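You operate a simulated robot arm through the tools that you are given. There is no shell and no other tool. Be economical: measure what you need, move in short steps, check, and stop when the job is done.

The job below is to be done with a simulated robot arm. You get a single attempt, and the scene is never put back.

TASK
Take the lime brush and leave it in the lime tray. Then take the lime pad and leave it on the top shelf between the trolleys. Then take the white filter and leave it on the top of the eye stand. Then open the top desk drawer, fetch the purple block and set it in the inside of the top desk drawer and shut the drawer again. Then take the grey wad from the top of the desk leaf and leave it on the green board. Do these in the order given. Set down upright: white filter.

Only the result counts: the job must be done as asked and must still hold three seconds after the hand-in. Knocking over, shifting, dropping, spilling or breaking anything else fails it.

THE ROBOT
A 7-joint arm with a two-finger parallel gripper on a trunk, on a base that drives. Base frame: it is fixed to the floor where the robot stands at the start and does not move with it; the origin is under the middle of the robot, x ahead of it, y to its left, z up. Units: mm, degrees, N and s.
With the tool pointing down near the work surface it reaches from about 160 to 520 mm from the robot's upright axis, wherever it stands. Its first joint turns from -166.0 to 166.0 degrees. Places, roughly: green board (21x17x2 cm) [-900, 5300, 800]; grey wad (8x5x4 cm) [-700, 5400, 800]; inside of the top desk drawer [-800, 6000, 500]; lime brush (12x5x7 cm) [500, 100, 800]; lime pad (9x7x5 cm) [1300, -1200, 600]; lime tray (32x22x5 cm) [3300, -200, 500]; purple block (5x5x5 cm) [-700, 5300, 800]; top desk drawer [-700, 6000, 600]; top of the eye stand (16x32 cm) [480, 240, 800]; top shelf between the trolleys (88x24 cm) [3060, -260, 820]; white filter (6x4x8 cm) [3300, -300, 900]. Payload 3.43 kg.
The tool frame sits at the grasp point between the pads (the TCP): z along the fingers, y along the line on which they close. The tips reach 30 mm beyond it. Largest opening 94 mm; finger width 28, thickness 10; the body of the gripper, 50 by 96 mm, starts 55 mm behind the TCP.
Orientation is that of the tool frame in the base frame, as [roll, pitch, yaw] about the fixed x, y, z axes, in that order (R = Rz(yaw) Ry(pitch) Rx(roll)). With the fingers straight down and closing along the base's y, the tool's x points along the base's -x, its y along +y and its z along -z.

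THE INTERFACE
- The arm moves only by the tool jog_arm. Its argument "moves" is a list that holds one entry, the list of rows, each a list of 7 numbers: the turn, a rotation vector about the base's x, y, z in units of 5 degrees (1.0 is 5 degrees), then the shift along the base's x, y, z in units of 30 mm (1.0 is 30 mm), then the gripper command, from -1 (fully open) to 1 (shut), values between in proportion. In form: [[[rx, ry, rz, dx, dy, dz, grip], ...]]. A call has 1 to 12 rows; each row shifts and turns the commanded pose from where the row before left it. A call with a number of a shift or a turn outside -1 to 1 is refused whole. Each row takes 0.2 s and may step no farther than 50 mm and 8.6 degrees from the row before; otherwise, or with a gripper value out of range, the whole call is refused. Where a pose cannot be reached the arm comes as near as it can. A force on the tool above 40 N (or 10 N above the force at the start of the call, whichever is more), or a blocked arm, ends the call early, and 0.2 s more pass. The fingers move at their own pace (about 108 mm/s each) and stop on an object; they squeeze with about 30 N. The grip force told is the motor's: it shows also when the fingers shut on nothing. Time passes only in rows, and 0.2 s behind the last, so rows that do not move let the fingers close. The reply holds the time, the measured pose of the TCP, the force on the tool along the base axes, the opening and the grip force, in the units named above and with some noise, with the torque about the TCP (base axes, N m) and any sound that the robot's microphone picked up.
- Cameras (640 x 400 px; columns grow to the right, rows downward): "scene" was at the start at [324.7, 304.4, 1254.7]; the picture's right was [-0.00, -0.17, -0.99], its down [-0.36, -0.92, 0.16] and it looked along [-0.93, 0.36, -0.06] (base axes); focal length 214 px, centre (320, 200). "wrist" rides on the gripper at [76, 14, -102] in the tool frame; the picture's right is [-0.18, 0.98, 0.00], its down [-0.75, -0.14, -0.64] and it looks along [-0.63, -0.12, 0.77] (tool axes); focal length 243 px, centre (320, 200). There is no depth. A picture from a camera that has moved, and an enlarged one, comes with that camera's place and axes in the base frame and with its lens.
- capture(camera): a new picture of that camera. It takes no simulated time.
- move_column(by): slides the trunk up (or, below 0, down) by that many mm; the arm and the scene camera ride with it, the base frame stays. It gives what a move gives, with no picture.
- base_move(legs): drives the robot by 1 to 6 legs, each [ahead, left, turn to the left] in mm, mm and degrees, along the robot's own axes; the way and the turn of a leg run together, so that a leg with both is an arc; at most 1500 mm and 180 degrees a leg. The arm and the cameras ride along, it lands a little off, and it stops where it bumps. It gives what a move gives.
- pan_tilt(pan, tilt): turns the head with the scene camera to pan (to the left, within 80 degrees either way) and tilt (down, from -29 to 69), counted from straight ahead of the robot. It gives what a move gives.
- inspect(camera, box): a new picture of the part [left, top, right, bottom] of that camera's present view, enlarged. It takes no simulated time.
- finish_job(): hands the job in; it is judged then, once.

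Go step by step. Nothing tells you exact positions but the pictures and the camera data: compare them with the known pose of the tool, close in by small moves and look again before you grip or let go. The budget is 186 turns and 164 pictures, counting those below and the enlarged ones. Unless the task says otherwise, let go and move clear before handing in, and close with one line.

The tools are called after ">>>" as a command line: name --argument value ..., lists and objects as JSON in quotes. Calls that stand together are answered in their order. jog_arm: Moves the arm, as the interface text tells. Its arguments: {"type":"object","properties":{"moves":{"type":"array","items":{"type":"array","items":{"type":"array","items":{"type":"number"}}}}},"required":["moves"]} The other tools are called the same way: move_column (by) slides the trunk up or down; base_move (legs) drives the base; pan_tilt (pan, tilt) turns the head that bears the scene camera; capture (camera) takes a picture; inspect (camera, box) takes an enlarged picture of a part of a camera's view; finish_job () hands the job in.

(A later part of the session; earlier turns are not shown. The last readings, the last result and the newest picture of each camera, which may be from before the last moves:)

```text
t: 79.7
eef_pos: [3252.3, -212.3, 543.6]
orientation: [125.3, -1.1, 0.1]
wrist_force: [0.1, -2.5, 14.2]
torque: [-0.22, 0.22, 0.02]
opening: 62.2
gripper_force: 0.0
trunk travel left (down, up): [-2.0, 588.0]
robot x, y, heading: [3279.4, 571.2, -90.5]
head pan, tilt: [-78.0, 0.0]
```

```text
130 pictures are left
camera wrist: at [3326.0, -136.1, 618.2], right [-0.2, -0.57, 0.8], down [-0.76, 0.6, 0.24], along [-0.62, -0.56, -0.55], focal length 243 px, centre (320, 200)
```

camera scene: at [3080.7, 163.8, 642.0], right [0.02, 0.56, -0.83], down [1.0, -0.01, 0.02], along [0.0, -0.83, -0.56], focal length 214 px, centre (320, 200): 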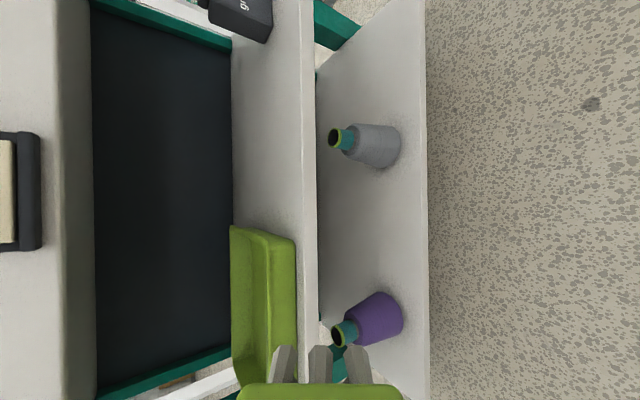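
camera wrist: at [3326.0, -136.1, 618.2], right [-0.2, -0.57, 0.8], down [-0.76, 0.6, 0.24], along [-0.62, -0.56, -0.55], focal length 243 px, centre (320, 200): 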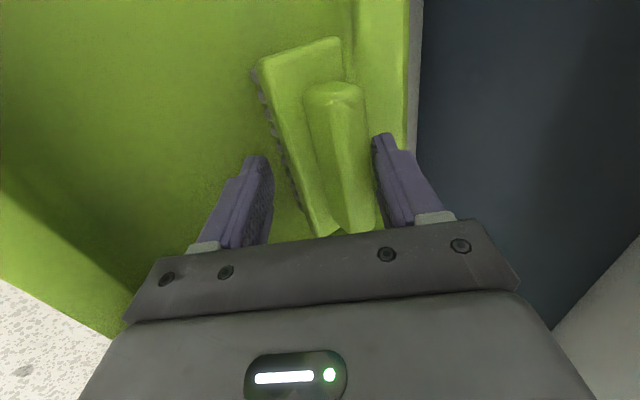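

The brush has dropped into the tray. I retract along the hand's axis and check.

>>> jog_arm --moves '[[[0, 0, 0, 0, 0.1, 0.3, -0.45], [0, 0, 0, 0, 0.5, 0.4, -0.5], [0, 0, 0, 0, 0.6, 0.45, -0.5], [0, 0, 0, 0, 0.6, 0.45, -0.5], [0, 0, 0, 0, 0.6, 0.4, -0.5]]]'

>>> capture --camera "wrist"

```text
t: 80.9
eef_pos: [3245.9, -149.8, 614.3]
orientation: [125.9, -1.2, 0.3]
wrist_force: [-0.1, -0.3, -1.4]
torque: [0.02, -0.01, -0.02]
opening: 70.4
gripper_force: 0.0
out of reach, approached as far as the arm can: row 3, 4, 5
trunk travel left (down, up): [-2.0, 588.0]
robot x, y, heading: [3280.0, 569.5, -90.3]
head pan, tilt: [-78.0, 0.0]
```

```text
129 pictures are left
camera wrist: at [3320.3, -74.3, 687.5], right [-0.2, -0.58, 0.79], down [-0.76, 0.6, 0.24], along [-0.61, -0.56, -0.56], focal length 243 px, centre (320, 200)
```

wrist: 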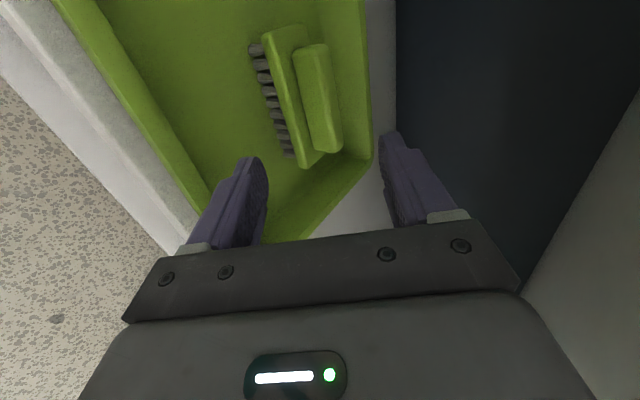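

The brush lies wholly inside the tray. I back out, then unroll the hand and raise it for travel.

>>> base_move --legs '[[-350, 0, 0.4]]'

>>> jog_arm --moves '[[[0, 1, 0.68, 0, 0.2, 0.3, -1], [0, 1, 0.68, 0, 0.2, 0.3, -1], [0, 1, 0.68, 0, 0.2, 0.3, -1], [0, 1, 0.68, 0, 0.2, 0.3, -1], [0, 1, 0.68, 0, 0.2, 0.3, -1], [0, 1, 0.68, 0, 0.2, 0.3, -1], [0, 1, 0.68, 0, 0.2, 0.3, -1], [0, 1, 0.68, 0, 0.2, 0.3, -1], [0, 1, 0.68, 0, 0.2, 0.3, -1], [0, 1, 0.68, 0, 0.2, 0.3, -1], [0, 1, 0.68, 0, 0.2, 0.3, -1], [0, 1, 0.68, 0, 0.2, 0.3, -1]]]'

>>> jog_arm --moves '[[[0, 1, 0.68, 0, 0.5, 0.5, -1], [0, 1, 0.68, 0, 0.5, 0.5, -1], [0, 1, 0.68, 0, 0.5, 0.5, -1], [1, 0, 0, 0, 0.8, 0.5, -1], [1, 0, 0, 0, 0.8, 0.5, -1], [1, 0, 0, 0, 0.8, 0.5, -1], [1, 0, 0, 0, 0.8, 0.5, -1], [1, 0, 0, 0, 0.8, 0.5, -1], [1, 0, 0, 0, 0.8, 0.5, -1]]]'

>>> move_column --by 248

```text
t: 83.2
eef_pos: [3252.3, 203.0, 613.2]
orientation: [125.9, -1.4, 0.5]
wrist_force: [0.4, 0.0, -0.3]
torque: [0.0, 0.03, 0.01]
opening: 70.6
gripper_force: 0.1
trunk travel left (down, up): [-2.0, 588.0]
robot x, y, heading: [3278.4, 924.7, -90.4]
head pan, tilt: [-78.0, 0.0]
```

```text
t: 85.8
eef_pos: [3251.9, 275.3, 721.8]
orientation: [157.8, 50.5, 60.6]
wrist_force: [0.8, 0.4, -1.4]
torque: [0.03, 0.04, 0.0]
opening: 94.4
gripper_force: 0.2
trunk travel left (down, up): [-2.0, 588.0]
robot x, y, heading: [3281.4, 925.1, -90.3]
head pan, tilt: [-78.0, 0.0]
```

```text
t: 87.8
eef_pos: [3253.8, 464.7, 854.0]
orientation: [-178.5, 24.5, 89.9]
wrist_force: [0.4, -0.7, 0.3]
torque: [0.06, -0.04, -0.01]
opening: 93.9
gripper_force: 0.1
trunk travel left (down, up): [-2.0, 588.0]
robot x, y, heading: [3279.0, 924.3, -90.5]
head pan, tilt: [-78.0, 0.0]
```

```text
t: 90.3
eef_pos: [3253.2, 464.2, 1102.0]
orientation: [-178.3, 24.5, 89.9]
wrist_force: [-0.6, -0.1, 0.4]
torque: [-0.01, 0.02, 0.05]
opening: 94.1
gripper_force: 0.0
trunk travel left (down, up): [-250.0, 340.0]
robot x, y, heading: [3280.9, 922.5, -90.3]
head pan, tilt: [-78.0, 0.0]
```

Now drive back around: retreat, turn to face -x, go along y≈1120 to x≈0, then turn toward -y.

>>> base_move --legs '[[-200, 0, 0.3], [0, 0, -90], [1500, 0, 0], [1500, 0, 0], [300, 0, 0], [0, 0, 90]]'

>>> pan_tilt --pan 0 --tilt -28

>>> capture --camera "scene"

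```text
t: 115.1
eef_pos: [-13.7, 583.3, 1103.8]
orientation: [-178.4, 24.5, 90.4]
wrist_force: [-0.2, -0.4, -0.2]
torque: [-0.03, 0.01, -0.01]
opening: 94.0
gripper_force: 0.1
trunk travel left (down, up): [-250.0, 340.0]
robot x, y, heading: [5.9, 1042.5, -89.9]
head pan, tilt: [-78.0, 0.0]
```

```text
t: 116.6
eef_pos: [-14.3, 583.9, 1101.9]
orientation: [-178.2, 24.4, 90.3]
wrist_force: [1.1, -0.1, -0.9]
torque: [-0.01, 0.02, 0.01]
opening: 93.9
gripper_force: 0.0
trunk travel left (down, up): [-250.0, 340.0]
robot x, y, heading: [9.2, 1041.9, -90.1]
head pan, tilt: [0.0, -28.0]
```

```text
128 pictures are left
camera scene: at [-10.0, 475.4, 1220.3], right [-1.0, 0.01, 0.03], down [-0.02, 0.61, -0.79], along [-0.02, -0.79, -0.61], focal length 214 px, centre (320, 200)
```

scene: 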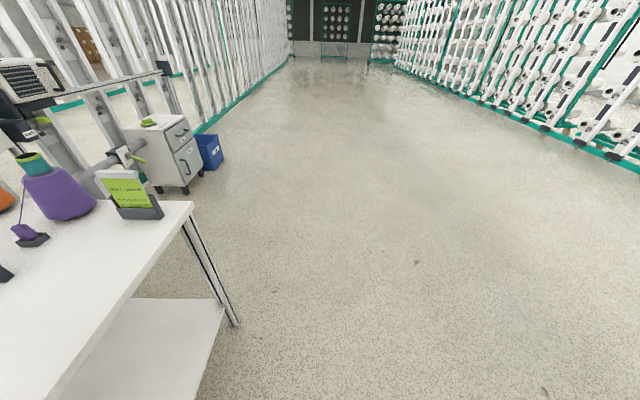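

The path is clear; the cabinet front is at x≈1220, y −1150…−1500, with the pad near (1340,−1290,620). I drive down and face it.

>>> base_move --legs '[[1500, 0, 0], [810, 0, 0], [0, 0, 90], [500, 0, 0]]'

>>> capture --camera "scene"

```text
t: 134.2
eef_pos: [973.0, -1268.3, 1101.7]
orientation: [-178.3, 24.5, -178.6]
wrist_force: [1.1, -0.5, 1.0]
torque: [-0.03, 0.04, -0.01]
opening: 93.8
gripper_force: 0.0
trunk travel left (down, up): [-250.0, 340.0]
robot x, y, heading: [514.3, -1255.1, 1.4]
head pan, tilt: [0.0, -28.0]
```

```text
127 pictures are left
camera scene: at [1085.5, -1262.5, 1220.1], right [0.01, -1.0, 0.03], down [-0.61, -0.03, -0.79], along [0.79, -0.01, -0.61], focal length 214 px, centre (320, 200)
```

scene: 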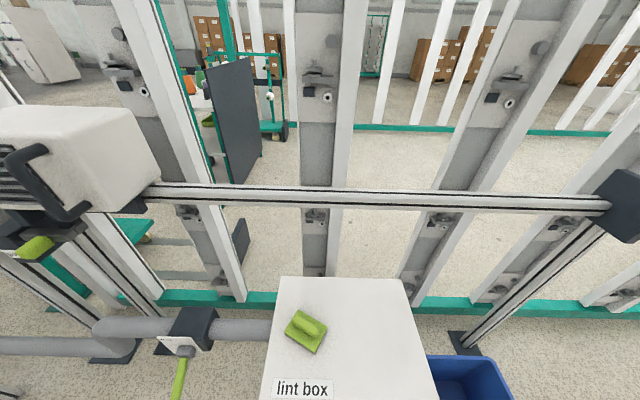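

The pad is near (1309,−1246), its long axis ~23° off y; a rail runs behind at x≈1480, z≈915. I level the hand, tuck the head a bit, drive closer and look down.

>>> jog_arm --moves '[[[0.3, 1, 0, 0, 0, 0, -1], [0, 1, 0, 0, 0, 0, -1], [0, 1, 0, 0, 0, 0, -1], [0, 1, 0, 0, 0, 0, -1], [0, 0.9, 0, 0, 0, 0, -1]]]'

>>> base_move --legs '[[310, 0, -1.4]]'

>>> capture --camera "wrist"

>>> capture --camera "scene"

```text
t: 135.4
eef_pos: [974.1, -1268.8, 1101.1]
orientation: [179.7, -0.1, -179.2]
wrist_force: [0.1, 0.4, 0.0]
torque: [0.0, 0.01, 0.01]
opening: 94.0
gripper_force: 0.0
trunk travel left (down, up): [-250.0, 340.0]
robot x, y, heading: [515.0, -1251.5, 1.1]
head pan, tilt: [0.0, -28.0]
```

```text
t: 137.5
eef_pos: [1288.0, -1277.6, 1101.7]
orientation: [179.7, 0.0, 179.4]
wrist_force: [0.2, 0.8, -0.1]
torque: [0.0, 0.01, 0.01]
opening: 94.1
gripper_force: 0.1
trunk travel left (down, up): [-250.0, 340.0]
robot x, y, heading: [829.7, -1251.4, -0.0]
head pan, tilt: [0.0, -28.0]
```

```text
126 pictures are left
camera wrist: at [1211.9, -1262.1, 1205.3], right [0.19, 0.98, 0.01], down [0.75, -0.15, 0.64], along [0.63, -0.12, -0.77], focal length 243 px, centre (320, 200)
```

wrist: 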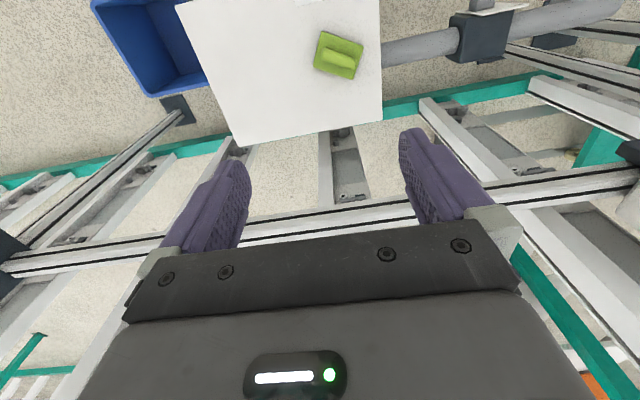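

```text
125 pictures are left
camera scene: at [1439.2, -1276.9, 1163.8], right [-0.01, -1.0, -0.01], down [-0.88, 0.01, -0.47], along [0.47, 0.0, -0.88], focal length 214 px, centre (320, 200)
```

scene: 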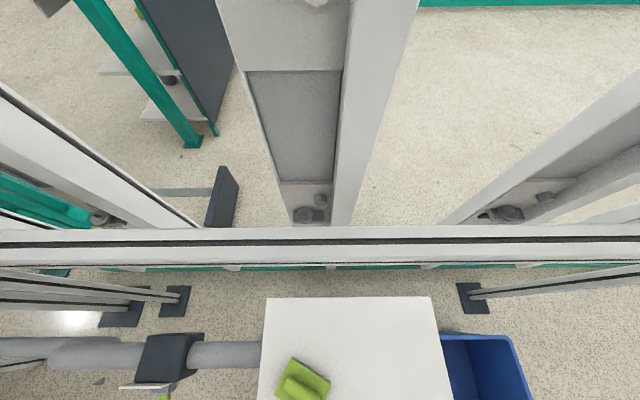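

Rail at (1517, z 895), pad at about (1316,−1240,600). I rotate the hand ~60° to the pad's short axis, move over it and descend partly.

>>> jog_arm --moves '[[[0, 0, 1, 0.07, 0.1, -0.5, -1], [0, 0, 1, 0.07, 0.1, -0.5, -1], [0, 0, 1, 0.07, 0.1, -0.5, -1], [0, 0, 1, 0.07, 0.1, -0.5, -1], [0, 0, 1, 0.07, 0.1, -0.5, -1], [0, 0, 1, 0.07, 0.1, -0.5, -1], [0, 0, 1, 0.07, 0.1, -0.5, -1], [0, 0, 1, 0.07, 0.1, -0.5, -1], [0, 0, 1, 0.07, 0.1, -0.5, -1], [0, 0, 1, 0.07, 0.1, -0.5, -1], [0, 0, 1, 0.07, 0.1, -0.5, -1], [0, 0, 1, 0.07, 0.1, -0.5, -1]]]'

>>> move_column --by -160

>>> capture --camera "wrist"

>>> capture --camera "scene"

```text
t: 140.1
eef_pos: [1313.1, -1239.3, 920.4]
orientation: [179.9, 0.0, -120.5]
wrist_force: [0.2, -0.3, 0.0]
torque: [0.0, -0.01, -0.01]
opening: 93.9
gripper_force: 0.1
trunk travel left (down, up): [-250.0, 340.0]
robot x, y, heading: [824.5, -1254.7, 0.1]
head pan, tilt: [0.0, -28.0]
```

```text
t: 142.0
eef_pos: [1313.2, -1241.3, 760.6]
orientation: [179.7, 0.1, -120.5]
wrist_force: [-0.9, 1.0, -0.4]
torque: [-0.02, 0.03, -0.01]
opening: 94.0
gripper_force: 0.1
trunk travel left (down, up): [-90.0, 500.0]
robot x, y, heading: [826.0, -1249.5, -0.2]
head pan, tilt: [0.0, -28.0]
```

```text
124 pictures are left
camera wrist: at [1261.4, -1299.1, 863.9], right [-0.75, 0.66, 0.01], down [0.51, 0.57, 0.64], along [0.42, 0.49, -0.77], focal length 243 px, centre (320, 200)
```

wrist: 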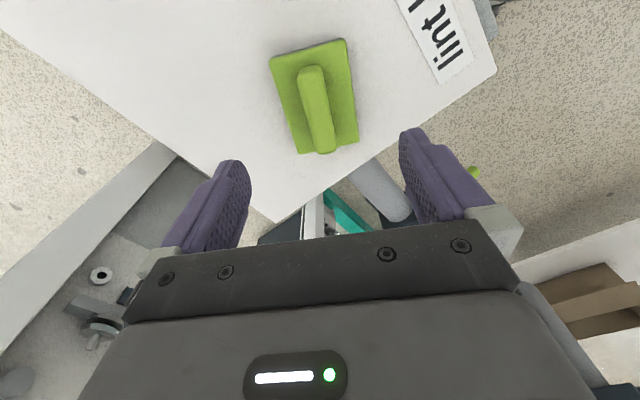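

```text
123 pictures are left
camera scene: at [1390.3, -1110.4, 822.6], right [0.86, -0.51, -0.01], down [-0.45, -0.76, -0.47], along [0.24, 0.41, -0.88], focal length 214 px, centre (320, 200)
```

scene: 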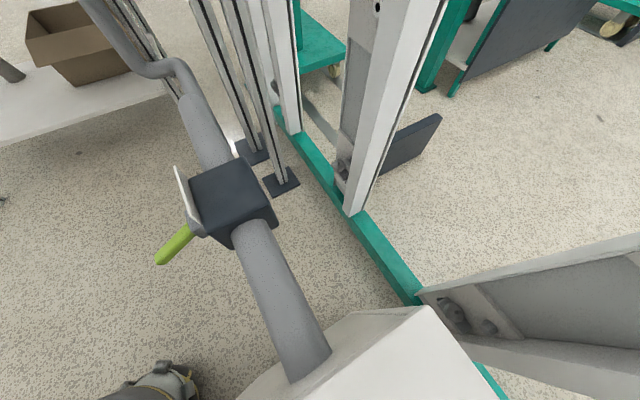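

Cabinet top comes out at z≈600, pad centre ≈(1310,−1243), aligned with the fingers. I raise the head out of the way and descend in part.

>>> pan_tilt --pan 75 --tilt -28

>>> jog_arm --moves '[[[0, 0, 0.3, -0.1, -0.1, -0.9, -1], [0, 0, 0, 0, 0, -0.9, -1], [0, 0, 0, 0, 0, -0.8, -1]]]'

>>> capture --camera "wrist"

```text
t: 143.4
eef_pos: [1312.1, -1240.6, 760.5]
orientation: [179.6, 0.1, -120.5]
wrist_force: [0.5, -0.3, 0.1]
torque: [-0.02, 0.0, 0.01]
opening: 94.0
gripper_force: 0.0
trunk travel left (down, up): [-90.0, 500.0]
robot x, y, heading: [829.2, -1253.5, -0.0]
head pan, tilt: [75.0, -28.0]
```

```text
t: 144.2
eef_pos: [1309.0, -1243.9, 683.0]
orientation: [179.6, 0.1, -119.0]
wrist_force: [0.4, 0.5, -0.6]
torque: [0.0, -0.02, 0.04]
opening: 93.7
gripper_force: 0.0
trunk travel left (down, up): [-90.0, 500.0]
robot x, y, heading: [829.5, -1252.3, -0.4]
head pan, tilt: [75.0, -28.0]
```

```text
122 pictures are left
camera wrist: at [1260.0, -1304.2, 785.4], right [-0.77, 0.64, 0.01], down [0.49, 0.59, 0.64], along [0.41, 0.5, -0.77], focal length 243 px, centre (320, 200)
```

wrist: 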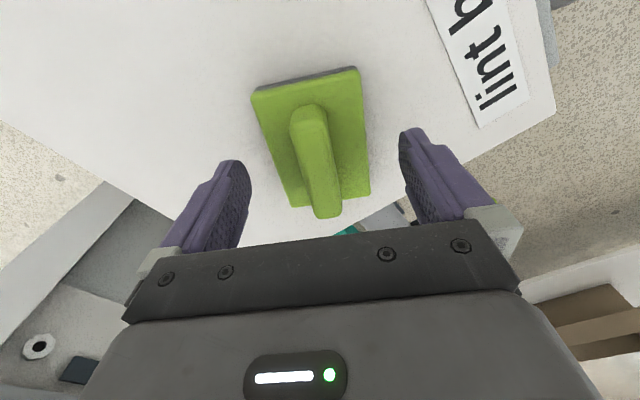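

Aligned. Descend to z≈637 and close.

>>> jog_arm --moves '[[[0, 0, 0, 0, 0, -0.8, -1], [0, 0, 0, 0, 0, -0.73, -1], [0, 0, 0, 0, 0, 0, 0.3], [0, 0, 0, 0, 0, 0, 1], [0, 0, 0, 0, 0, 0, 1], [0, 0, 0, 0, 0, 0, 1]]]'

>>> capture --camera "wrist"

```text
t: 144.8
eef_pos: [1310.6, -1244.2, 650.0]
orientation: [-179.9, 0.0, -119.2]
wrist_force: [-7.1, -2.0, 26.8]
torque: [0.4, 1.54, 0.09]
opening: 94.0
gripper_force: 0.1
trunk travel left (down, up): [-90.0, 500.0]
robot x, y, heading: [829.5, -1253.2, 0.1]
head pan, tilt: [75.0, -28.0]
stopped in row 2: the force on the tool passed its limit at 85 N (the readings are from after the stop); the commanded pose is now the measured one
```

```text
121 pictures are left
camera wrist: at [1260.7, -1303.3, 753.3], right [-0.77, 0.64, 0.0], down [0.49, 0.59, 0.64], along [0.41, 0.49, -0.77], focal length 243 px, centre (320, 200)
```

wrist: 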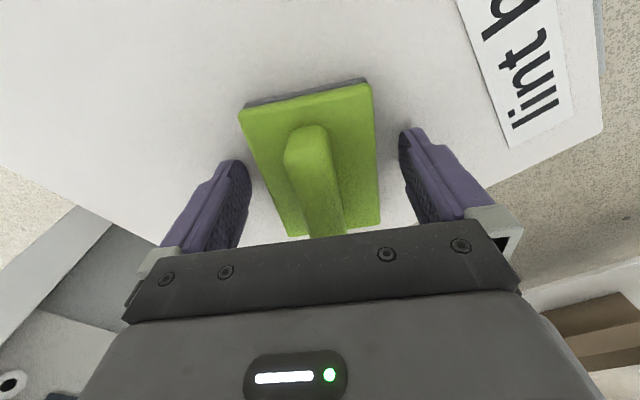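

The finger tips touched the cabinet top at z≈620. I rise 4 mm and close.

>>> jog_arm --moves '[[[0, 0, 0, 0, 0, 0.13, -1], [0, 0, 0, 0, 0, 0, 0.3], [0, 0, 0, 0, 0, 0, 1], [0, 0, 0, 0, 0, 0, 1], [0, 0, 0, 0, 0, 0, 1]]]'

>>> capture --camera "wrist"

```text
t: 146.0
eef_pos: [1312.5, -1244.0, 652.5]
orientation: [180.0, 0.0, -119.2]
wrist_force: [0.3, 0.4, -0.4]
torque: [0.0, -0.01, -0.01]
opening: 64.6
gripper_force: 30.1
trunk travel left (down, up): [-90.0, 500.0]
robot x, y, heading: [828.0, -1250.5, -0.3]
head pan, tilt: [75.0, -28.0]
```

```text
120 pictures are left
camera wrist: at [1262.0, -1303.2, 755.5], right [-0.77, 0.64, 0.0], down [0.49, 0.59, 0.64], along [0.41, 0.49, -0.77], focal length 243 px, centre (320, 200)
```

wrist: 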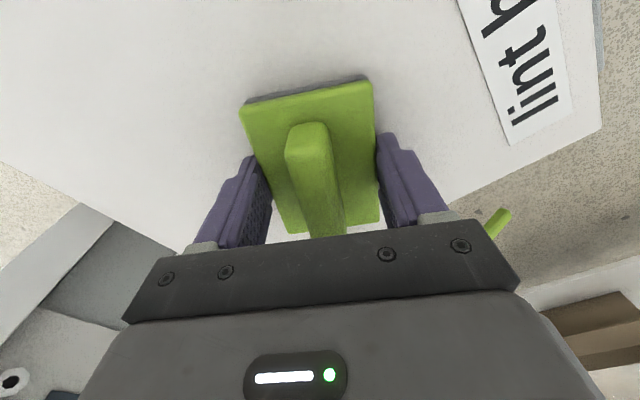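

Pad is held. I lift it straight up, then turn the hand back and drive away.

>>> jog_arm --moves '[[[0, 0, 0, 0, 0, 0.5, 1], [0, 0, 0, 0, 0, 1, 1], [0, 0, 0, 0, 0, 1, 1], [0, 0, 0, 0, 0, 1, 1], [0, 0, 0, 0, 0, 1, 1]]]'

>>> move_column --by 200

>>> jog_arm --moves '[[[0, 0, -1, -0.5, 0, 0.6, 1], [0, 0, -1, -0.5, 0, 0.6, 1], [0, 0, -1, -0.5, 0, 0.6, 1], [0, 0, -1, -0.5, 0, 0.6, 1], [0, 0, -1, -0.3, 0, 0.6, 1], [0, 0, -1, -0.3, 0, 0.6, 1], [0, 0, -1, 0, 0, 0, 1], [0, 0, -1, 0, 0, 0, 1], [0, 0, -1, 0, 0, 0, 1], [0, 0, -1, 0, 0, 0, 1], [0, 0, -1, 0, 0, 0, 1], [0, 0, -1, 0, 0, 0, 1]]]'

>>> base_move --legs '[[-830, 0, 0], [0, 0, 90], [1500, 0, 0], [870, 0, 0], [0, 0, -90]]'

>>> capture --camera "wrist"

```text
t: 147.2
eef_pos: [1311.9, -1244.8, 788.1]
orientation: [179.8, 0.0, -119.3]
wrist_force: [0.5, 0.5, -0.8]
torque: [0.02, 0.02, 0.01]
opening: 64.5
gripper_force: 30.2
trunk travel left (down, up): [-90.0, 500.0]
robot x, y, heading: [826.7, -1248.0, -0.0]
head pan, tilt: [75.0, -28.0]
```

```text
t: 149.4
eef_pos: [1311.5, -1243.4, 987.7]
orientation: [-180.0, 0.0, -119.2]
wrist_force: [0.3, -0.8, -0.4]
torque: [-0.01, 0.02, -0.02]
opening: 64.5
gripper_force: 29.1
trunk travel left (down, up): [-290.0, 300.0]
robot x, y, heading: [827.2, -1249.9, -0.0]
head pan, tilt: [75.0, -28.0]
```

```text
t: 152.0
eef_pos: [1232.6, -1243.3, 1095.1]
orientation: [179.9, 0.1, -179.2]
wrist_force: [0.1, 0.3, -0.3]
torque: [0.0, 0.02, -0.01]
opening: 64.7
gripper_force: 30.2
trunk travel left (down, up): [-290.0, 300.0]
robot x, y, heading: [829.9, -1248.4, -0.1]
head pan, tilt: [75.0, -28.0]
```

```text
t: 175.4
eef_pos: [353.7, 1162.7, 1096.6]
orientation: [180.0, 0.0, -177.4]
wrist_force: [-0.6, 0.2, -0.7]
torque: [0.03, 0.0, 0.01]
opening: 64.3
gripper_force: 30.9
trunk travel left (down, up): [-290.0, 300.0]
robot x, y, heading: [-53.7, 1144.2, 1.8]
head pan, tilt: [75.0, -28.0]
```

```text
119 pictures are left
camera wrist: at [276.5, 1173.4, 1198.9], right [0.14, 0.99, 0.0], down [0.76, -0.11, 0.64], along [0.64, -0.09, -0.77], focal length 243 px, centre (320, 200)
```

wrist: 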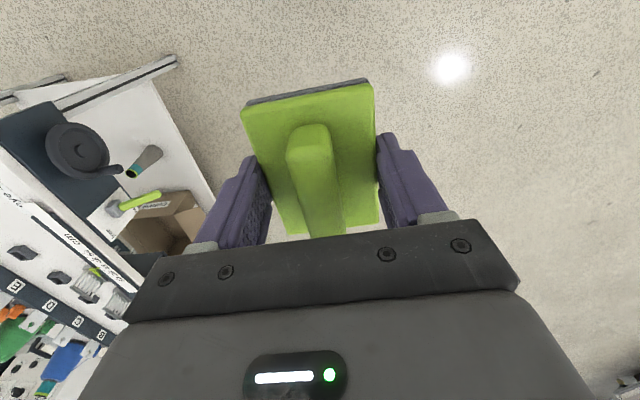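

Pad is held well. I drive to the shelf: along y≈1140 to x≈2900, turn to face it and approach.

>>> base_move --legs '[[1500, 0, -1.8], [1450, 0, 0], [0, 0, -90], [550, 0, 0]]'

>>> pan_tilt --pan 0 --tilt -28

>>> capture --camera "scene"

```text
t: 196.4
eef_pos: [2870.7, 170.9, 1095.8]
orientation: [180.0, -0.1, 88.0]
wrist_force: [0.2, -0.5, -0.7]
torque: [0.01, 0.01, 0.0]
opening: 64.7
gripper_force: 30.7
trunk travel left (down, up): [-290.0, 300.0]
robot x, y, heading: [2883.6, 575.4, -93.1]
head pan, tilt: [75.0, -28.0]
```

```text
t: 197.9
eef_pos: [2870.4, 171.4, 1095.9]
orientation: [-180.0, 0.0, 88.0]
wrist_force: [0.3, 0.1, -0.5]
torque: [-0.03, -0.01, -0.01]
opening: 64.6
gripper_force: 29.6
trunk travel left (down, up): [-290.0, 300.0]
robot x, y, heading: [2886.4, 578.7, -93.2]
head pan, tilt: [0.0, -28.0]
```

```text
118 pictures are left
camera scene: at [2867.0, 24.2, 1157.4], right [-1.0, 0.04, 0.0], down [0.03, 0.88, -0.47], along [-0.02, -0.47, -0.88], focal length 214 px, centre (320, 200)
```

scene: 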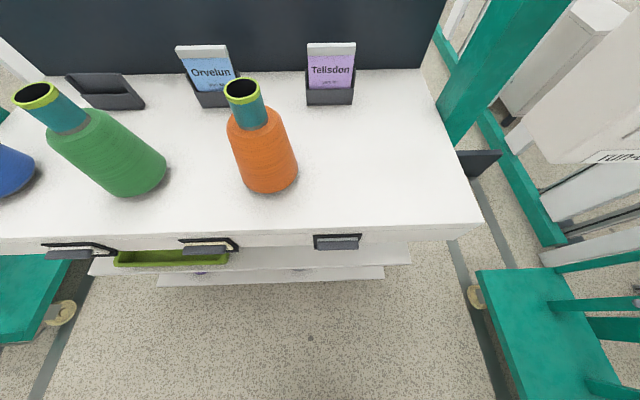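

Free spot to the right of the orange cone, around (2760,−210). I tuck the head back, drive closer, and move above the spot.

>>> pan_tilt --pan 0 --tilt 40

>>> base_move --legs '[[305, 0, 3]]'

>>> jog_arm --moves '[[[0, 0, 0, -0.9, -0.5, -0.8, 1], [0, 0, 0, -0.9, -0.5, -0.8, 1], [0, 0, 0, -0.9, -0.5, -0.8, 1], [0, 0, 0, -0.5, -0.5, -0.8, 1]]]'

>>> capture --camera "wrist"

>>> capture --camera "scene"

```text
t: 199.3
eef_pos: [2869.7, 172.2, 1095.6]
orientation: [179.9, 0.0, 87.9]
wrist_force: [0.0, -0.1, -1.2]
torque: [-0.02, 0.03, -0.03]
opening: 64.7
gripper_force: 30.1
trunk travel left (down, up): [-290.0, 300.0]
robot x, y, heading: [2887.2, 579.1, -93.1]
head pan, tilt: [0.0, 40.0]
```

```text
t: 201.4
eef_pos: [2883.4, -142.3, 1094.9]
orientation: [180.0, 0.0, 90.9]
wrist_force: [0.0, -1.3, -0.8]
torque: [0.03, -0.01, -0.04]
opening: 64.6
gripper_force: 29.8
trunk travel left (down, up): [-290.0, 300.0]
robot x, y, heading: [2876.2, 264.2, -90.1]
head pan, tilt: [0.0, 40.0]
```

```text
t: 202.4
eef_pos: [2786.7, -201.0, 996.4]
orientation: [180.0, 0.0, 90.9]
wrist_force: [-0.3, -0.5, -0.8]
torque: [0.01, -0.04, -0.01]
opening: 64.5
gripper_force: 30.0
trunk travel left (down, up): [-290.0, 300.0]
robot x, y, heading: [2873.5, 263.0, -89.8]
head pan, tilt: [0.0, 40.0]
```

```text
117 pictures are left
camera wrist: at [2800.5, -124.5, 1100.3], right [0.99, -0.17, 0.0], down [-0.13, -0.76, 0.64], along [-0.11, -0.63, -0.77], focal length 243 px, centre (320, 200)
```

wrist: 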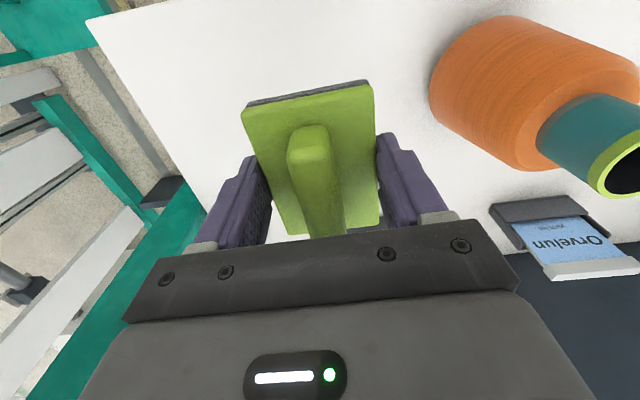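

```text
116 pictures are left
camera scene: at [2790.0, -245.5, 1041.5], right [-1.0, -0.02, 0.0], down [-0.01, 0.77, 0.64], along [-0.01, 0.64, -0.77], focal length 214 px, centre (320, 200)
```

scene: 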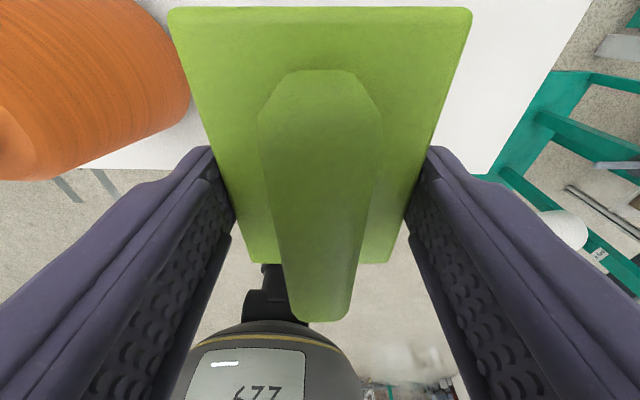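

Position is free. I descend in steps toward contact at about z≈856.

>>> jog_arm --moves '[[[0, 0, 0, -0.5, 0, -0.9, 1], [0, 0, 0, 0, 0, -0.9, 1], [0, 0, 0, 0, 0, -0.9, 1], [0, 0, 0, 0, 0, -0.7, 1]]]'

>>> capture --camera "wrist"

```text
t: 203.4
eef_pos: [2771.5, -202.7, 897.8]
orientation: [-180.0, 0.1, 90.8]
wrist_force: [0.1, 0.7, -0.6]
torque: [0.0, -0.02, -0.02]
opening: 64.4
gripper_force: 30.3
trunk travel left (down, up): [-290.0, 300.0]
robot x, y, heading: [2876.5, 263.5, -90.0]
head pan, tilt: [0.0, 40.0]
```

```text
115 pictures are left
camera wrist: at [2784.3, -125.9, 1000.4], right [0.99, -0.17, 0.0], down [-0.13, -0.76, 0.64], along [-0.11, -0.63, -0.77], focal length 243 px, centre (320, 200)
```

wrist: 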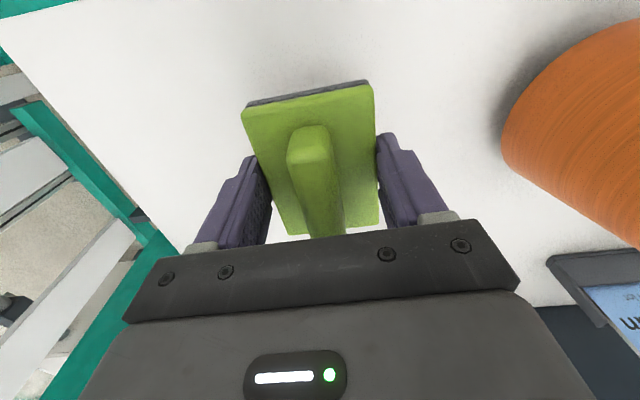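

>>> jog_arm --moves '[[[0, 0, 0, 0, 0, -0.45, 1], [0, 0, 0, 0, 0, -0.3, 1], [0, 0, 0, 0, 0, -0.2, 1], [0, 0, 0, 0, 0, -0.15, 1], [0, 0, 0, 0, 0, -0.15, 1]]]'

```text
t: 204.6
eef_pos: [2771.8, -204.4, 859.9]
orientation: [-180.0, 0.1, 90.9]
wrist_force: [-0.5, -0.6, 0.4]
torque: [-0.01, 0.01, -0.03]
opening: 64.8
gripper_force: 29.8
trunk travel left (down, up): [-290.0, 300.0]
robot x, y, heading: [2873.0, 258.3, -89.8]
head pan, tilt: [0.0, 40.0]
```

>>> jog_arm --moves '[[[0, 0, 0, 0, 0, -0.1, 1], [0, 0, 0, 0, 0, -0.1, 1], [0, 0, 0, 0, 0, -0.1, 1]]]'

>>> capture --camera "wrist"

```text
t: 205.4
eef_pos: [2771.1, -202.3, 852.7]
orientation: [-180.0, 0.1, 90.9]
wrist_force: [0.4, 2.1, 10.9]
torque: [0.11, 0.01, 0.0]
opening: 64.5
gripper_force: 30.0
trunk travel left (down, up): [-290.0, 300.0]
robot x, y, heading: [2877.8, 261.6, -90.2]
head pan, tilt: [0.0, 40.0]
```

```text
114 pictures are left
camera wrist: at [2784.6, -125.5, 955.0], right [0.99, -0.17, 0.0], down [-0.13, -0.75, 0.64], along [-0.11, -0.63, -0.77], focal length 243 px, centre (320, 200)
```

wrist: 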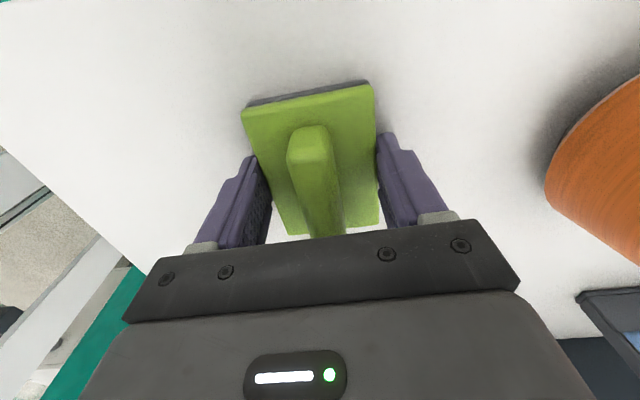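

Contact is made (11 N). I open and lift straight up.

>>> jog_arm --moves '[[[0, 0, 0, 0, 0, 0, -1], [0, 0, 0, 0, 0, 0, -1], [0, 0, 0, 0, 0, 0.5, -1], [0, 0, 0, 0, 0, 1, -1], [0, 0, 0, 0, 0, 1, -1], [0, 0, 0, 0, 0, 1, -1], [0, 0, 0, 0, 0, 1, -1], [0, 0, 0, 0, 0.5, 1, -1], [0, 0, 0, 0, 0.5, 1, -1]]]'

>>> capture --camera "wrist"

```text
t: 207.4
eef_pos: [2772.0, -170.6, 1046.3]
orientation: [180.0, 0.1, 90.9]
wrist_force: [0.2, -1.3, -0.6]
torque: [-0.03, -0.02, 0.0]
opening: 93.8
gripper_force: 0.0
trunk travel left (down, up): [-290.0, 300.0]
robot x, y, heading: [2872.1, 262.5, -90.2]
head pan, tilt: [0.0, 40.0]
```

```text
113 pictures are left
camera wrist: at [2785.3, -94.2, 1149.6], right [0.99, -0.17, 0.0], down [-0.13, -0.76, 0.64], along [-0.11, -0.63, -0.77], focal length 243 px, centre (320, 200)
```

wrist: 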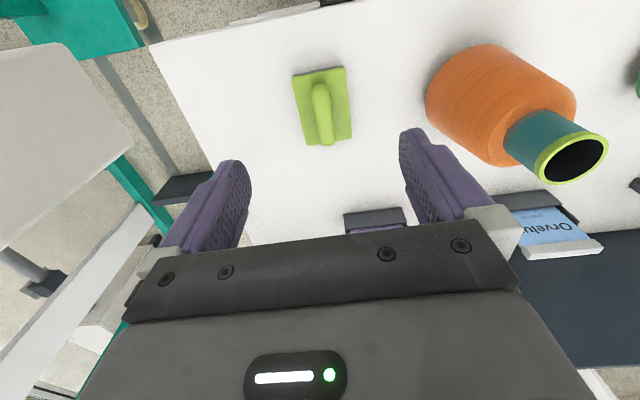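

The pad stands on the shelf. Next the white filter between the blue and green cones; I raise the hand, strafe left and look.

>>> jog_arm --moves '[[[0, 0, 0, 1, 0.5, 1, -1], [0, 0, 0, 1, 0.5, 1, -1], [0, 0, 0, 1, 0.5, 1, -1], [0, 0, 0, 0.3, 0.5, 0.5, -1]]]'

>>> base_move --legs '[[0, 425, 0]]'

>>> pan_tilt --pan 0 --tilt -15

>>> capture --camera "wrist"

>>> capture --camera "scene"

```text
t: 208.4
eef_pos: [2869.7, -108.3, 1152.3]
orientation: [-180.0, 0.1, 90.9]
wrist_force: [-0.5, 0.5, -0.5]
torque: [0.01, 0.0, 0.01]
opening: 93.7
gripper_force: 0.0
trunk travel left (down, up): [-290.0, 300.0]
robot x, y, heading: [2874.6, 259.4, -90.1]
head pan, tilt: [0.0, 40.0]
```

```text
t: 211.0
eef_pos: [3295.3, -110.1, 1151.9]
orientation: [-180.0, 0.0, 90.9]
wrist_force: [0.4, 0.1, -0.4]
torque: [0.01, 0.03, 0.03]
opening: 94.0
gripper_force: 0.1
trunk travel left (down, up): [-290.0, 300.0]
robot x, y, heading: [3296.0, 262.8, -90.0]
head pan, tilt: [0.0, 40.0]
```

```text
t: 212.2
eef_pos: [3294.4, -110.8, 1151.4]
orientation: [-180.0, 0.1, 90.9]
wrist_force: [-0.3, 0.3, 0.4]
torque: [0.01, 0.0, -0.02]
opening: 93.8
gripper_force: 0.1
trunk travel left (down, up): [-290.0, 300.0]
robot x, y, heading: [3299.3, 262.3, -90.0]
head pan, tilt: [0.0, -15.0]
```

```text
112 pictures are left
camera wrist: at [3307.1, -34.1, 1254.2], right [0.99, -0.17, 0.0], down [-0.13, -0.76, 0.64], along [-0.11, -0.63, -0.77], focal length 243 px, centre (320, 200)
```

wrist: 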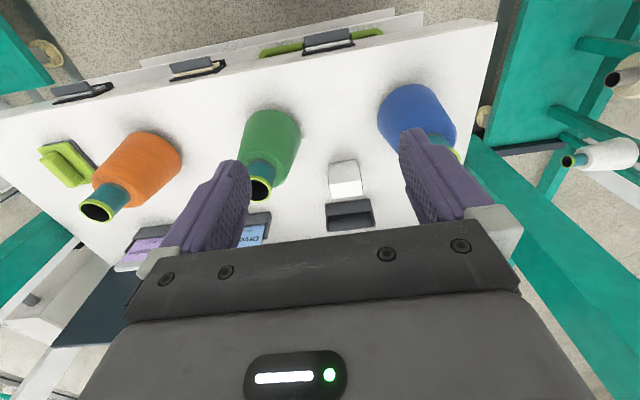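

```text
111 pictures are left
camera scene: at [3298.0, -241.2, 1200.0], right [-1.0, -0.02, 0.0], down [-0.02, 0.97, -0.26], along [0.0, -0.26, -0.97], focal length 214 px, centre (320, 200)
```

scene: 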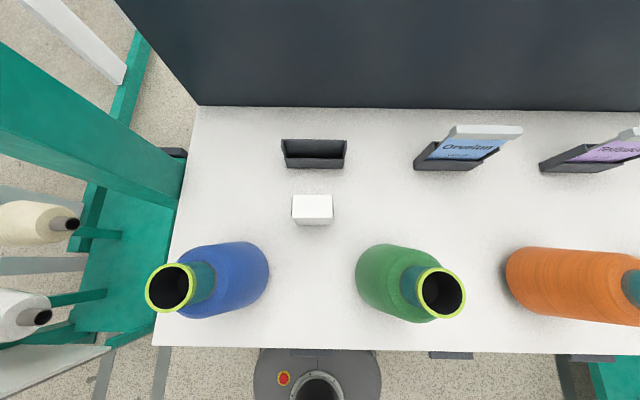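

Filter top is centred at (3309,−307,900), 60 mm wide along x, well aligned. I tuck the head up, move the base closer, and bring the hand above the filter.

>>> pan_tilt --pan 75 --tilt -28

>>> base_move --legs '[[65, 0, 0]]'

>>> jog_arm --moves '[[[0, 0, 0, 0.1, -0.9, -0.6, -1], [0, 0, 0, 0.1, -0.9, -0.6, -1], [0, 0, 0, 0.1, -0.9, -0.6, -1], [0, 0, 0, 0.1, -0.9, -0.6, -1], [0, 0, 0, 0, -0.7, -0.6, -1]]]'

>>> capture --camera "wrist"

```text
t: 213.7
eef_pos: [3294.2, -110.0, 1150.6]
orientation: [-180.0, 0.0, 91.0]
wrist_force: [0.3, 0.3, -0.2]
torque: [-0.05, 0.0, -0.03]
opening: 94.1
gripper_force: 0.1
trunk travel left (down, up): [-290.0, 300.0]
robot x, y, heading: [3299.4, 263.2, -90.0]
head pan, tilt: [75.0, -28.0]
```

```text
t: 214.7
eef_pos: [3294.5, -177.8, 1150.9]
orientation: [179.9, 0.0, 90.9]
wrist_force: [0.2, 0.2, -0.1]
torque: [0.04, 0.02, -0.02]
opening: 93.8
gripper_force: 0.1
trunk travel left (down, up): [-290.0, 300.0]
robot x, y, heading: [3299.0, 195.2, -89.9]
head pan, tilt: [75.0, -28.0]
```

```text
t: 215.9
eef_pos: [3306.4, -304.7, 1058.5]
orientation: [-180.0, 0.1, 90.9]
wrist_force: [1.0, 0.3, 1.0]
torque: [0.02, -0.05, -0.01]
opening: 93.9
gripper_force: 0.1
trunk travel left (down, up): [-290.0, 300.0]
robot x, y, heading: [3296.5, 197.3, -90.2]
head pan, tilt: [75.0, -28.0]
```

```text
110 pictures are left
camera wrist: at [3318.6, -228.3, 1162.4], right [0.99, -0.17, 0.0], down [-0.13, -0.76, 0.64], along [-0.11, -0.63, -0.77], focal length 243 px, centre (320, 200)
```

wrist: 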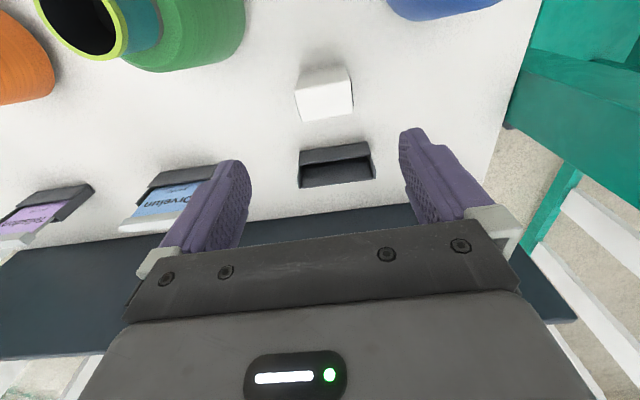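

>>> jog_arm --moves '[[[0, 0, 0, 0.12, -0.13, -1, -1], [0, 0, 0, 0, 0, -1, -1], [0, 0, 0, 0, 0, -1, -1]]]'

>>> capture --camera "wrist"

```text
t: 216.7
eef_pos: [3310.8, -310.2, 971.5]
orientation: [179.9, 0.1, 90.9]
wrist_force: [0.3, -0.1, -0.7]
torque: [-0.02, 0.01, -0.01]
opening: 94.0
gripper_force: 0.1
trunk travel left (down, up): [-290.0, 300.0]
robot x, y, heading: [3299.7, 199.8, -90.1]
head pan, tilt: [75.0, -28.0]
```

```text
109 pictures are left
camera wrist: at [3323.7, -232.9, 1075.6], right [0.99, -0.17, 0.0], down [-0.13, -0.76, 0.64], along [-0.11, -0.63, -0.77], focal length 243 px, centre (320, 200)
```

wrist: 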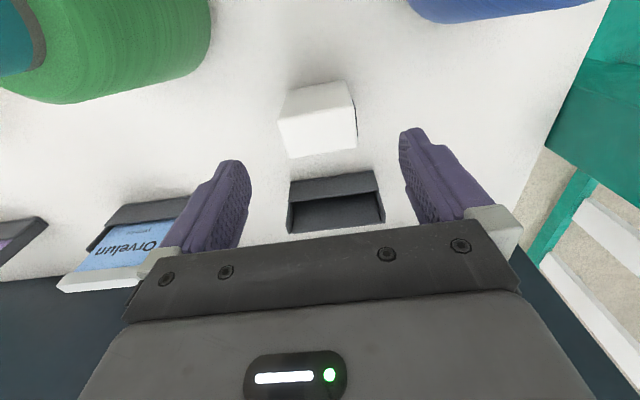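

>>> jog_arm --moves '[[[0, 0, 0, 0, 0, -1, -1], [0, 0, 0, 0, 0, -1, -1], [0, 0, 0, 0, 0, -0.8, -1], [0, 0, 0, 0, 0, -0.6, -1]]]'

>>> capture --camera "wrist"

```text
t: 217.7
eef_pos: [3310.9, -311.0, 870.2]
orientation: [-180.0, 0.0, 90.9]
wrist_force: [-0.1, 0.0, 0.1]
torque: [0.01, 0.03, 0.01]
opening: 93.9
gripper_force: 0.0
trunk travel left (down, up): [-290.0, 300.0]
robot x, y, heading: [3299.4, 195.5, -90.2]
head pan, tilt: [75.0, -28.0]
```

```text
108 pictures are left
camera wrist: at [3323.1, -234.1, 972.6], right [0.99, -0.17, 0.0], down [-0.13, -0.76, 0.64], along [-0.11, -0.63, -0.77], focal length 243 px, centre (320, 200)
```

wrist: 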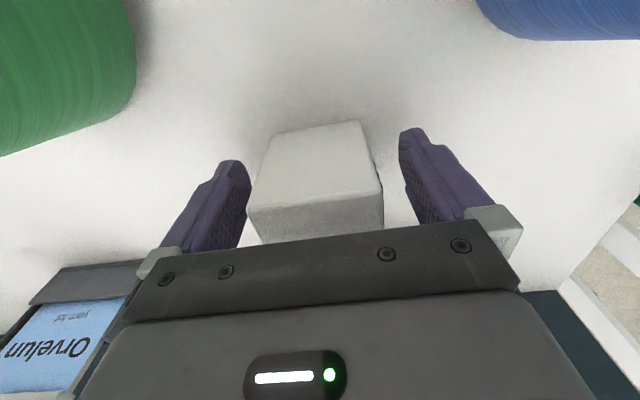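

The filter is between the fingers. Close and lift.

>>> jog_arm --moves '[[[0, 0, 0, 0, 0, 0, 0], [0, 0, 0, 0, 0, 0, 1], [0, 0, 0, 0, 0, 0, 1], [0, 0, 0, 0, 0, 0, 1], [0, 0, 0, 0, 0, 0, 1]]]'

>>> jog_arm --moves '[[[0, 0, 0, 0, 0, 0.7, 1], [0, 0, 0, 0, 0, 1, 1], [0, 0, 0, 0, 0, 1, 1], [0, 0, 0, 0, 0, 1, 1], [0, 0, 0, 0, 0, 1, 1], [0, 0, 0, 0, 0, 1, 1], [0, 0, 0, 0, 0, 1, 1], [0, 0, 0, 0, 0, 1, 1], [0, 0, 0, 0, 0.6, 1, 1], [0, 0, 0, 0, 0.8, 0.5, 1], [0, 0, 0, 0, 0.8, 0, 1], [0, 0, 0, 0, 0.8, 0, 1]]]'

>>> capture --camera "wrist"

```text
t: 218.9
eef_pos: [3309.5, -310.1, 868.9]
orientation: [179.9, 0.0, 90.9]
wrist_force: [-0.2, 0.0, 0.1]
torque: [0.01, -0.04, 0.0]
opening: 63.5
gripper_force: 30.2
trunk travel left (down, up): [-290.0, 300.0]
robot x, y, heading: [3299.3, 199.8, -89.8]
head pan, tilt: [75.0, -28.0]
```

```text
t: 221.5
eef_pos: [3311.3, -216.6, 1144.9]
orientation: [179.9, 0.0, 90.9]
wrist_force: [-0.3, 0.3, -1.5]
torque: [-0.02, -0.03, -0.02]
opening: 63.8
gripper_force: 30.1
trunk travel left (down, up): [-290.0, 300.0]
robot x, y, heading: [3300.3, 203.4, -90.2]
head pan, tilt: [75.0, -28.0]
```

```text
107 pictures are left
camera wrist: at [3324.3, -140.8, 1248.7], right [0.99, -0.17, 0.0], down [-0.13, -0.75, 0.64], along [-0.11, -0.63, -0.77], focal length 243 px, centre (320, 200)
```

wrist: 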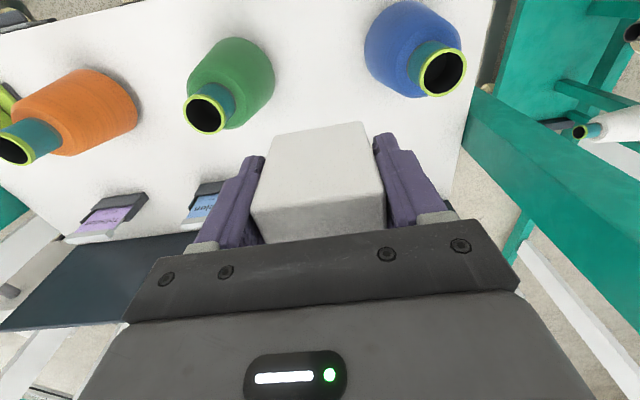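

The filter is held. I drive back around to the eye stand.

>>> base_move --legs '[[-920, 0, 0], [0, 0, -90], [1500, 0, 0], [1500, 0, 0], [330, 0, 0], [0, 0, 180]]'

>>> capture --camera "wrist"

```text
t: 253.3
eef_pos: [402.4, 1031.8, 1144.5]
orientation: [-180.0, 0.1, -172.7]
wrist_force: [-0.8, 0.6, 0.3]
torque: [0.02, 0.01, 0.0]
opening: 63.6
gripper_force: 29.7
trunk travel left (down, up): [-290.0, 300.0]
robot x, y, heading: [-13.7, 973.2, 6.3]
head pan, tilt: [75.0, -28.0]
```

```text
106 pictures are left
camera wrist: at [324.9, 1035.8, 1248.4], right [0.06, 1.0, 0.0], down [0.77, -0.04, 0.64], along [0.64, -0.04, -0.77], focal length 243 px, centre (320, 200)
```

wrist: 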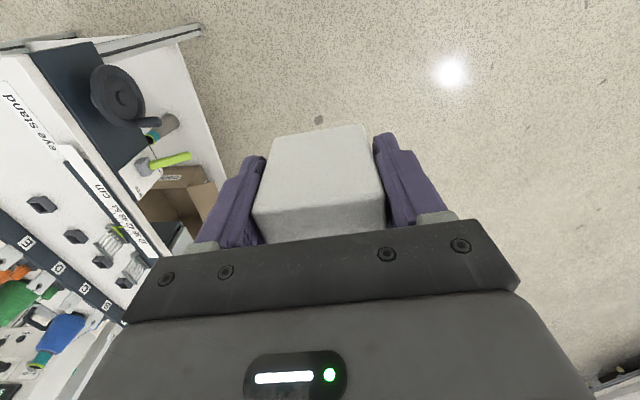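

>>> base_move --legs '[[0, 0, -6.3], [0, -740, 0]]'

>>> pan_tilt --pan 0 --tilt -28

>>> capture --camera "scene"

```text
t: 257.8
eef_pos: [407.5, 250.0, 1145.4]
orientation: [179.9, 0.1, -178.9]
wrist_force: [0.0, -0.2, -0.5]
torque: [0.03, -0.02, 0.0]
opening: 63.6
gripper_force: 30.1
trunk travel left (down, up): [-290.0, 300.0]
robot x, y, heading: [-7.6, 235.9, 0.3]
head pan, tilt: [75.0, -28.0]
```

```text
t: 259.3
eef_pos: [407.8, 249.3, 1145.6]
orientation: [-180.0, 0.0, -178.9]
wrist_force: [0.1, 0.2, -0.4]
torque: [0.0, -0.01, 0.01]
opening: 63.9
gripper_force: 30.2
trunk travel left (down, up): [-290.0, 300.0]
robot x, y, heading: [-4.6, 235.5, 0.2]
head pan, tilt: [0.0, -28.0]
```

```text
105 pictures are left
camera scene: at [559.1, 253.8, 1207.0], right [0.02, -1.0, 0.0], down [-0.88, -0.02, -0.47], along [0.47, 0.01, -0.88], focal length 214 px, centre (320, 200)
```

scene: 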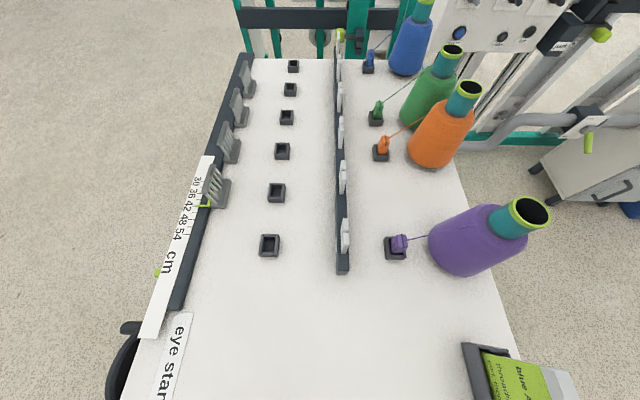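

The area around (478,245) is free. I tuck the head back, lower the trunk a bit and descend.

>>> pan_tilt --pan 0 --tilt 40

>>> move_column --by -40

>>> jog_arm --moves '[[[0, 0, -0.2, 0.6, 0, -1, 1], [0, 0, 0, 0.6, 0, -1, 1], [0, 0, 0, 0.6, 0, -1, 1], [0, 0, 0, 0.5, 0, -1, 1], [0, 0, 0, 0, 0, -1, 1], [0, 0, 0, 0, 0, -1, 1], [0, 0, 0, 0, 0, -1, 1]]]'

>>> capture --camera "wrist"

>>> capture --camera "scene"

```text
t: 260.7
eef_pos: [408.2, 248.1, 1144.7]
orientation: [179.9, 0.0, -178.9]
wrist_force: [0.2, 0.4, -1.0]
torque: [-0.02, 0.02, 0.0]
opening: 63.9
gripper_force: 30.3
trunk travel left (down, up): [-290.0, 300.0]
robot x, y, heading: [-4.1, 236.7, -0.1]
head pan, tilt: [0.0, 40.0]
```

```text
t: 261.5
eef_pos: [408.7, 249.4, 1104.2]
orientation: [-179.9, 0.1, -178.9]
wrist_force: [0.5, -0.4, -0.2]
torque: [0.01, 0.0, -0.03]
opening: 64.0
gripper_force: 30.0
trunk travel left (down, up): [-250.0, 340.0]
robot x, y, heading: [-8.4, 237.7, 0.1]
head pan, tilt: [0.0, 40.0]
```

```text
t: 263.1
eef_pos: [477.3, 249.2, 893.9]
orientation: [180.0, 0.1, -180.0]
wrist_force: [-0.3, 0.1, -1.1]
torque: [-0.02, 0.0, 0.02]
opening: 63.6
gripper_force: 30.3
trunk travel left (down, up): [-250.0, 340.0]
robot x, y, heading: [-4.9, 237.0, 0.1]
head pan, tilt: [0.0, 40.0]
```

```text
104 pictures are left
camera wrist: at [401.4, 262.9, 996.8], right [0.18, 0.98, 0.0], down [0.75, -0.14, 0.64], along [0.63, -0.12, -0.77], focal length 243 px, centre (320, 200)
```

wrist: 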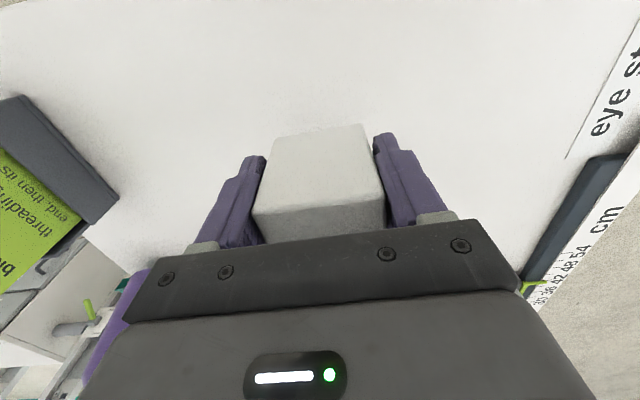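

```text
103 pictures are left
camera scene: at [525.8, 250.5, 938.1], right [0.0, -1.0, 0.0], down [-0.77, 0.0, 0.64], along [-0.64, 0.0, -0.77], focal length 214 px, centre (320, 200)
```

scene: 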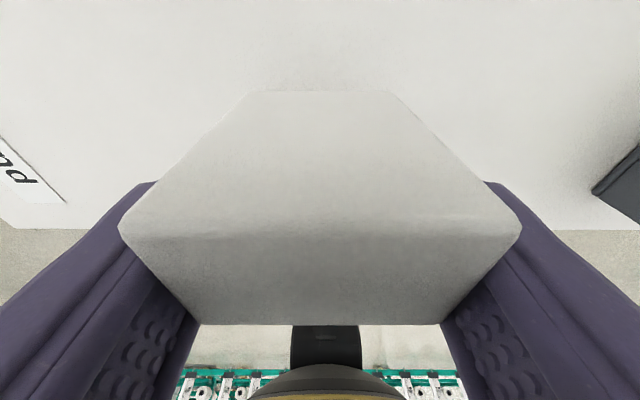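

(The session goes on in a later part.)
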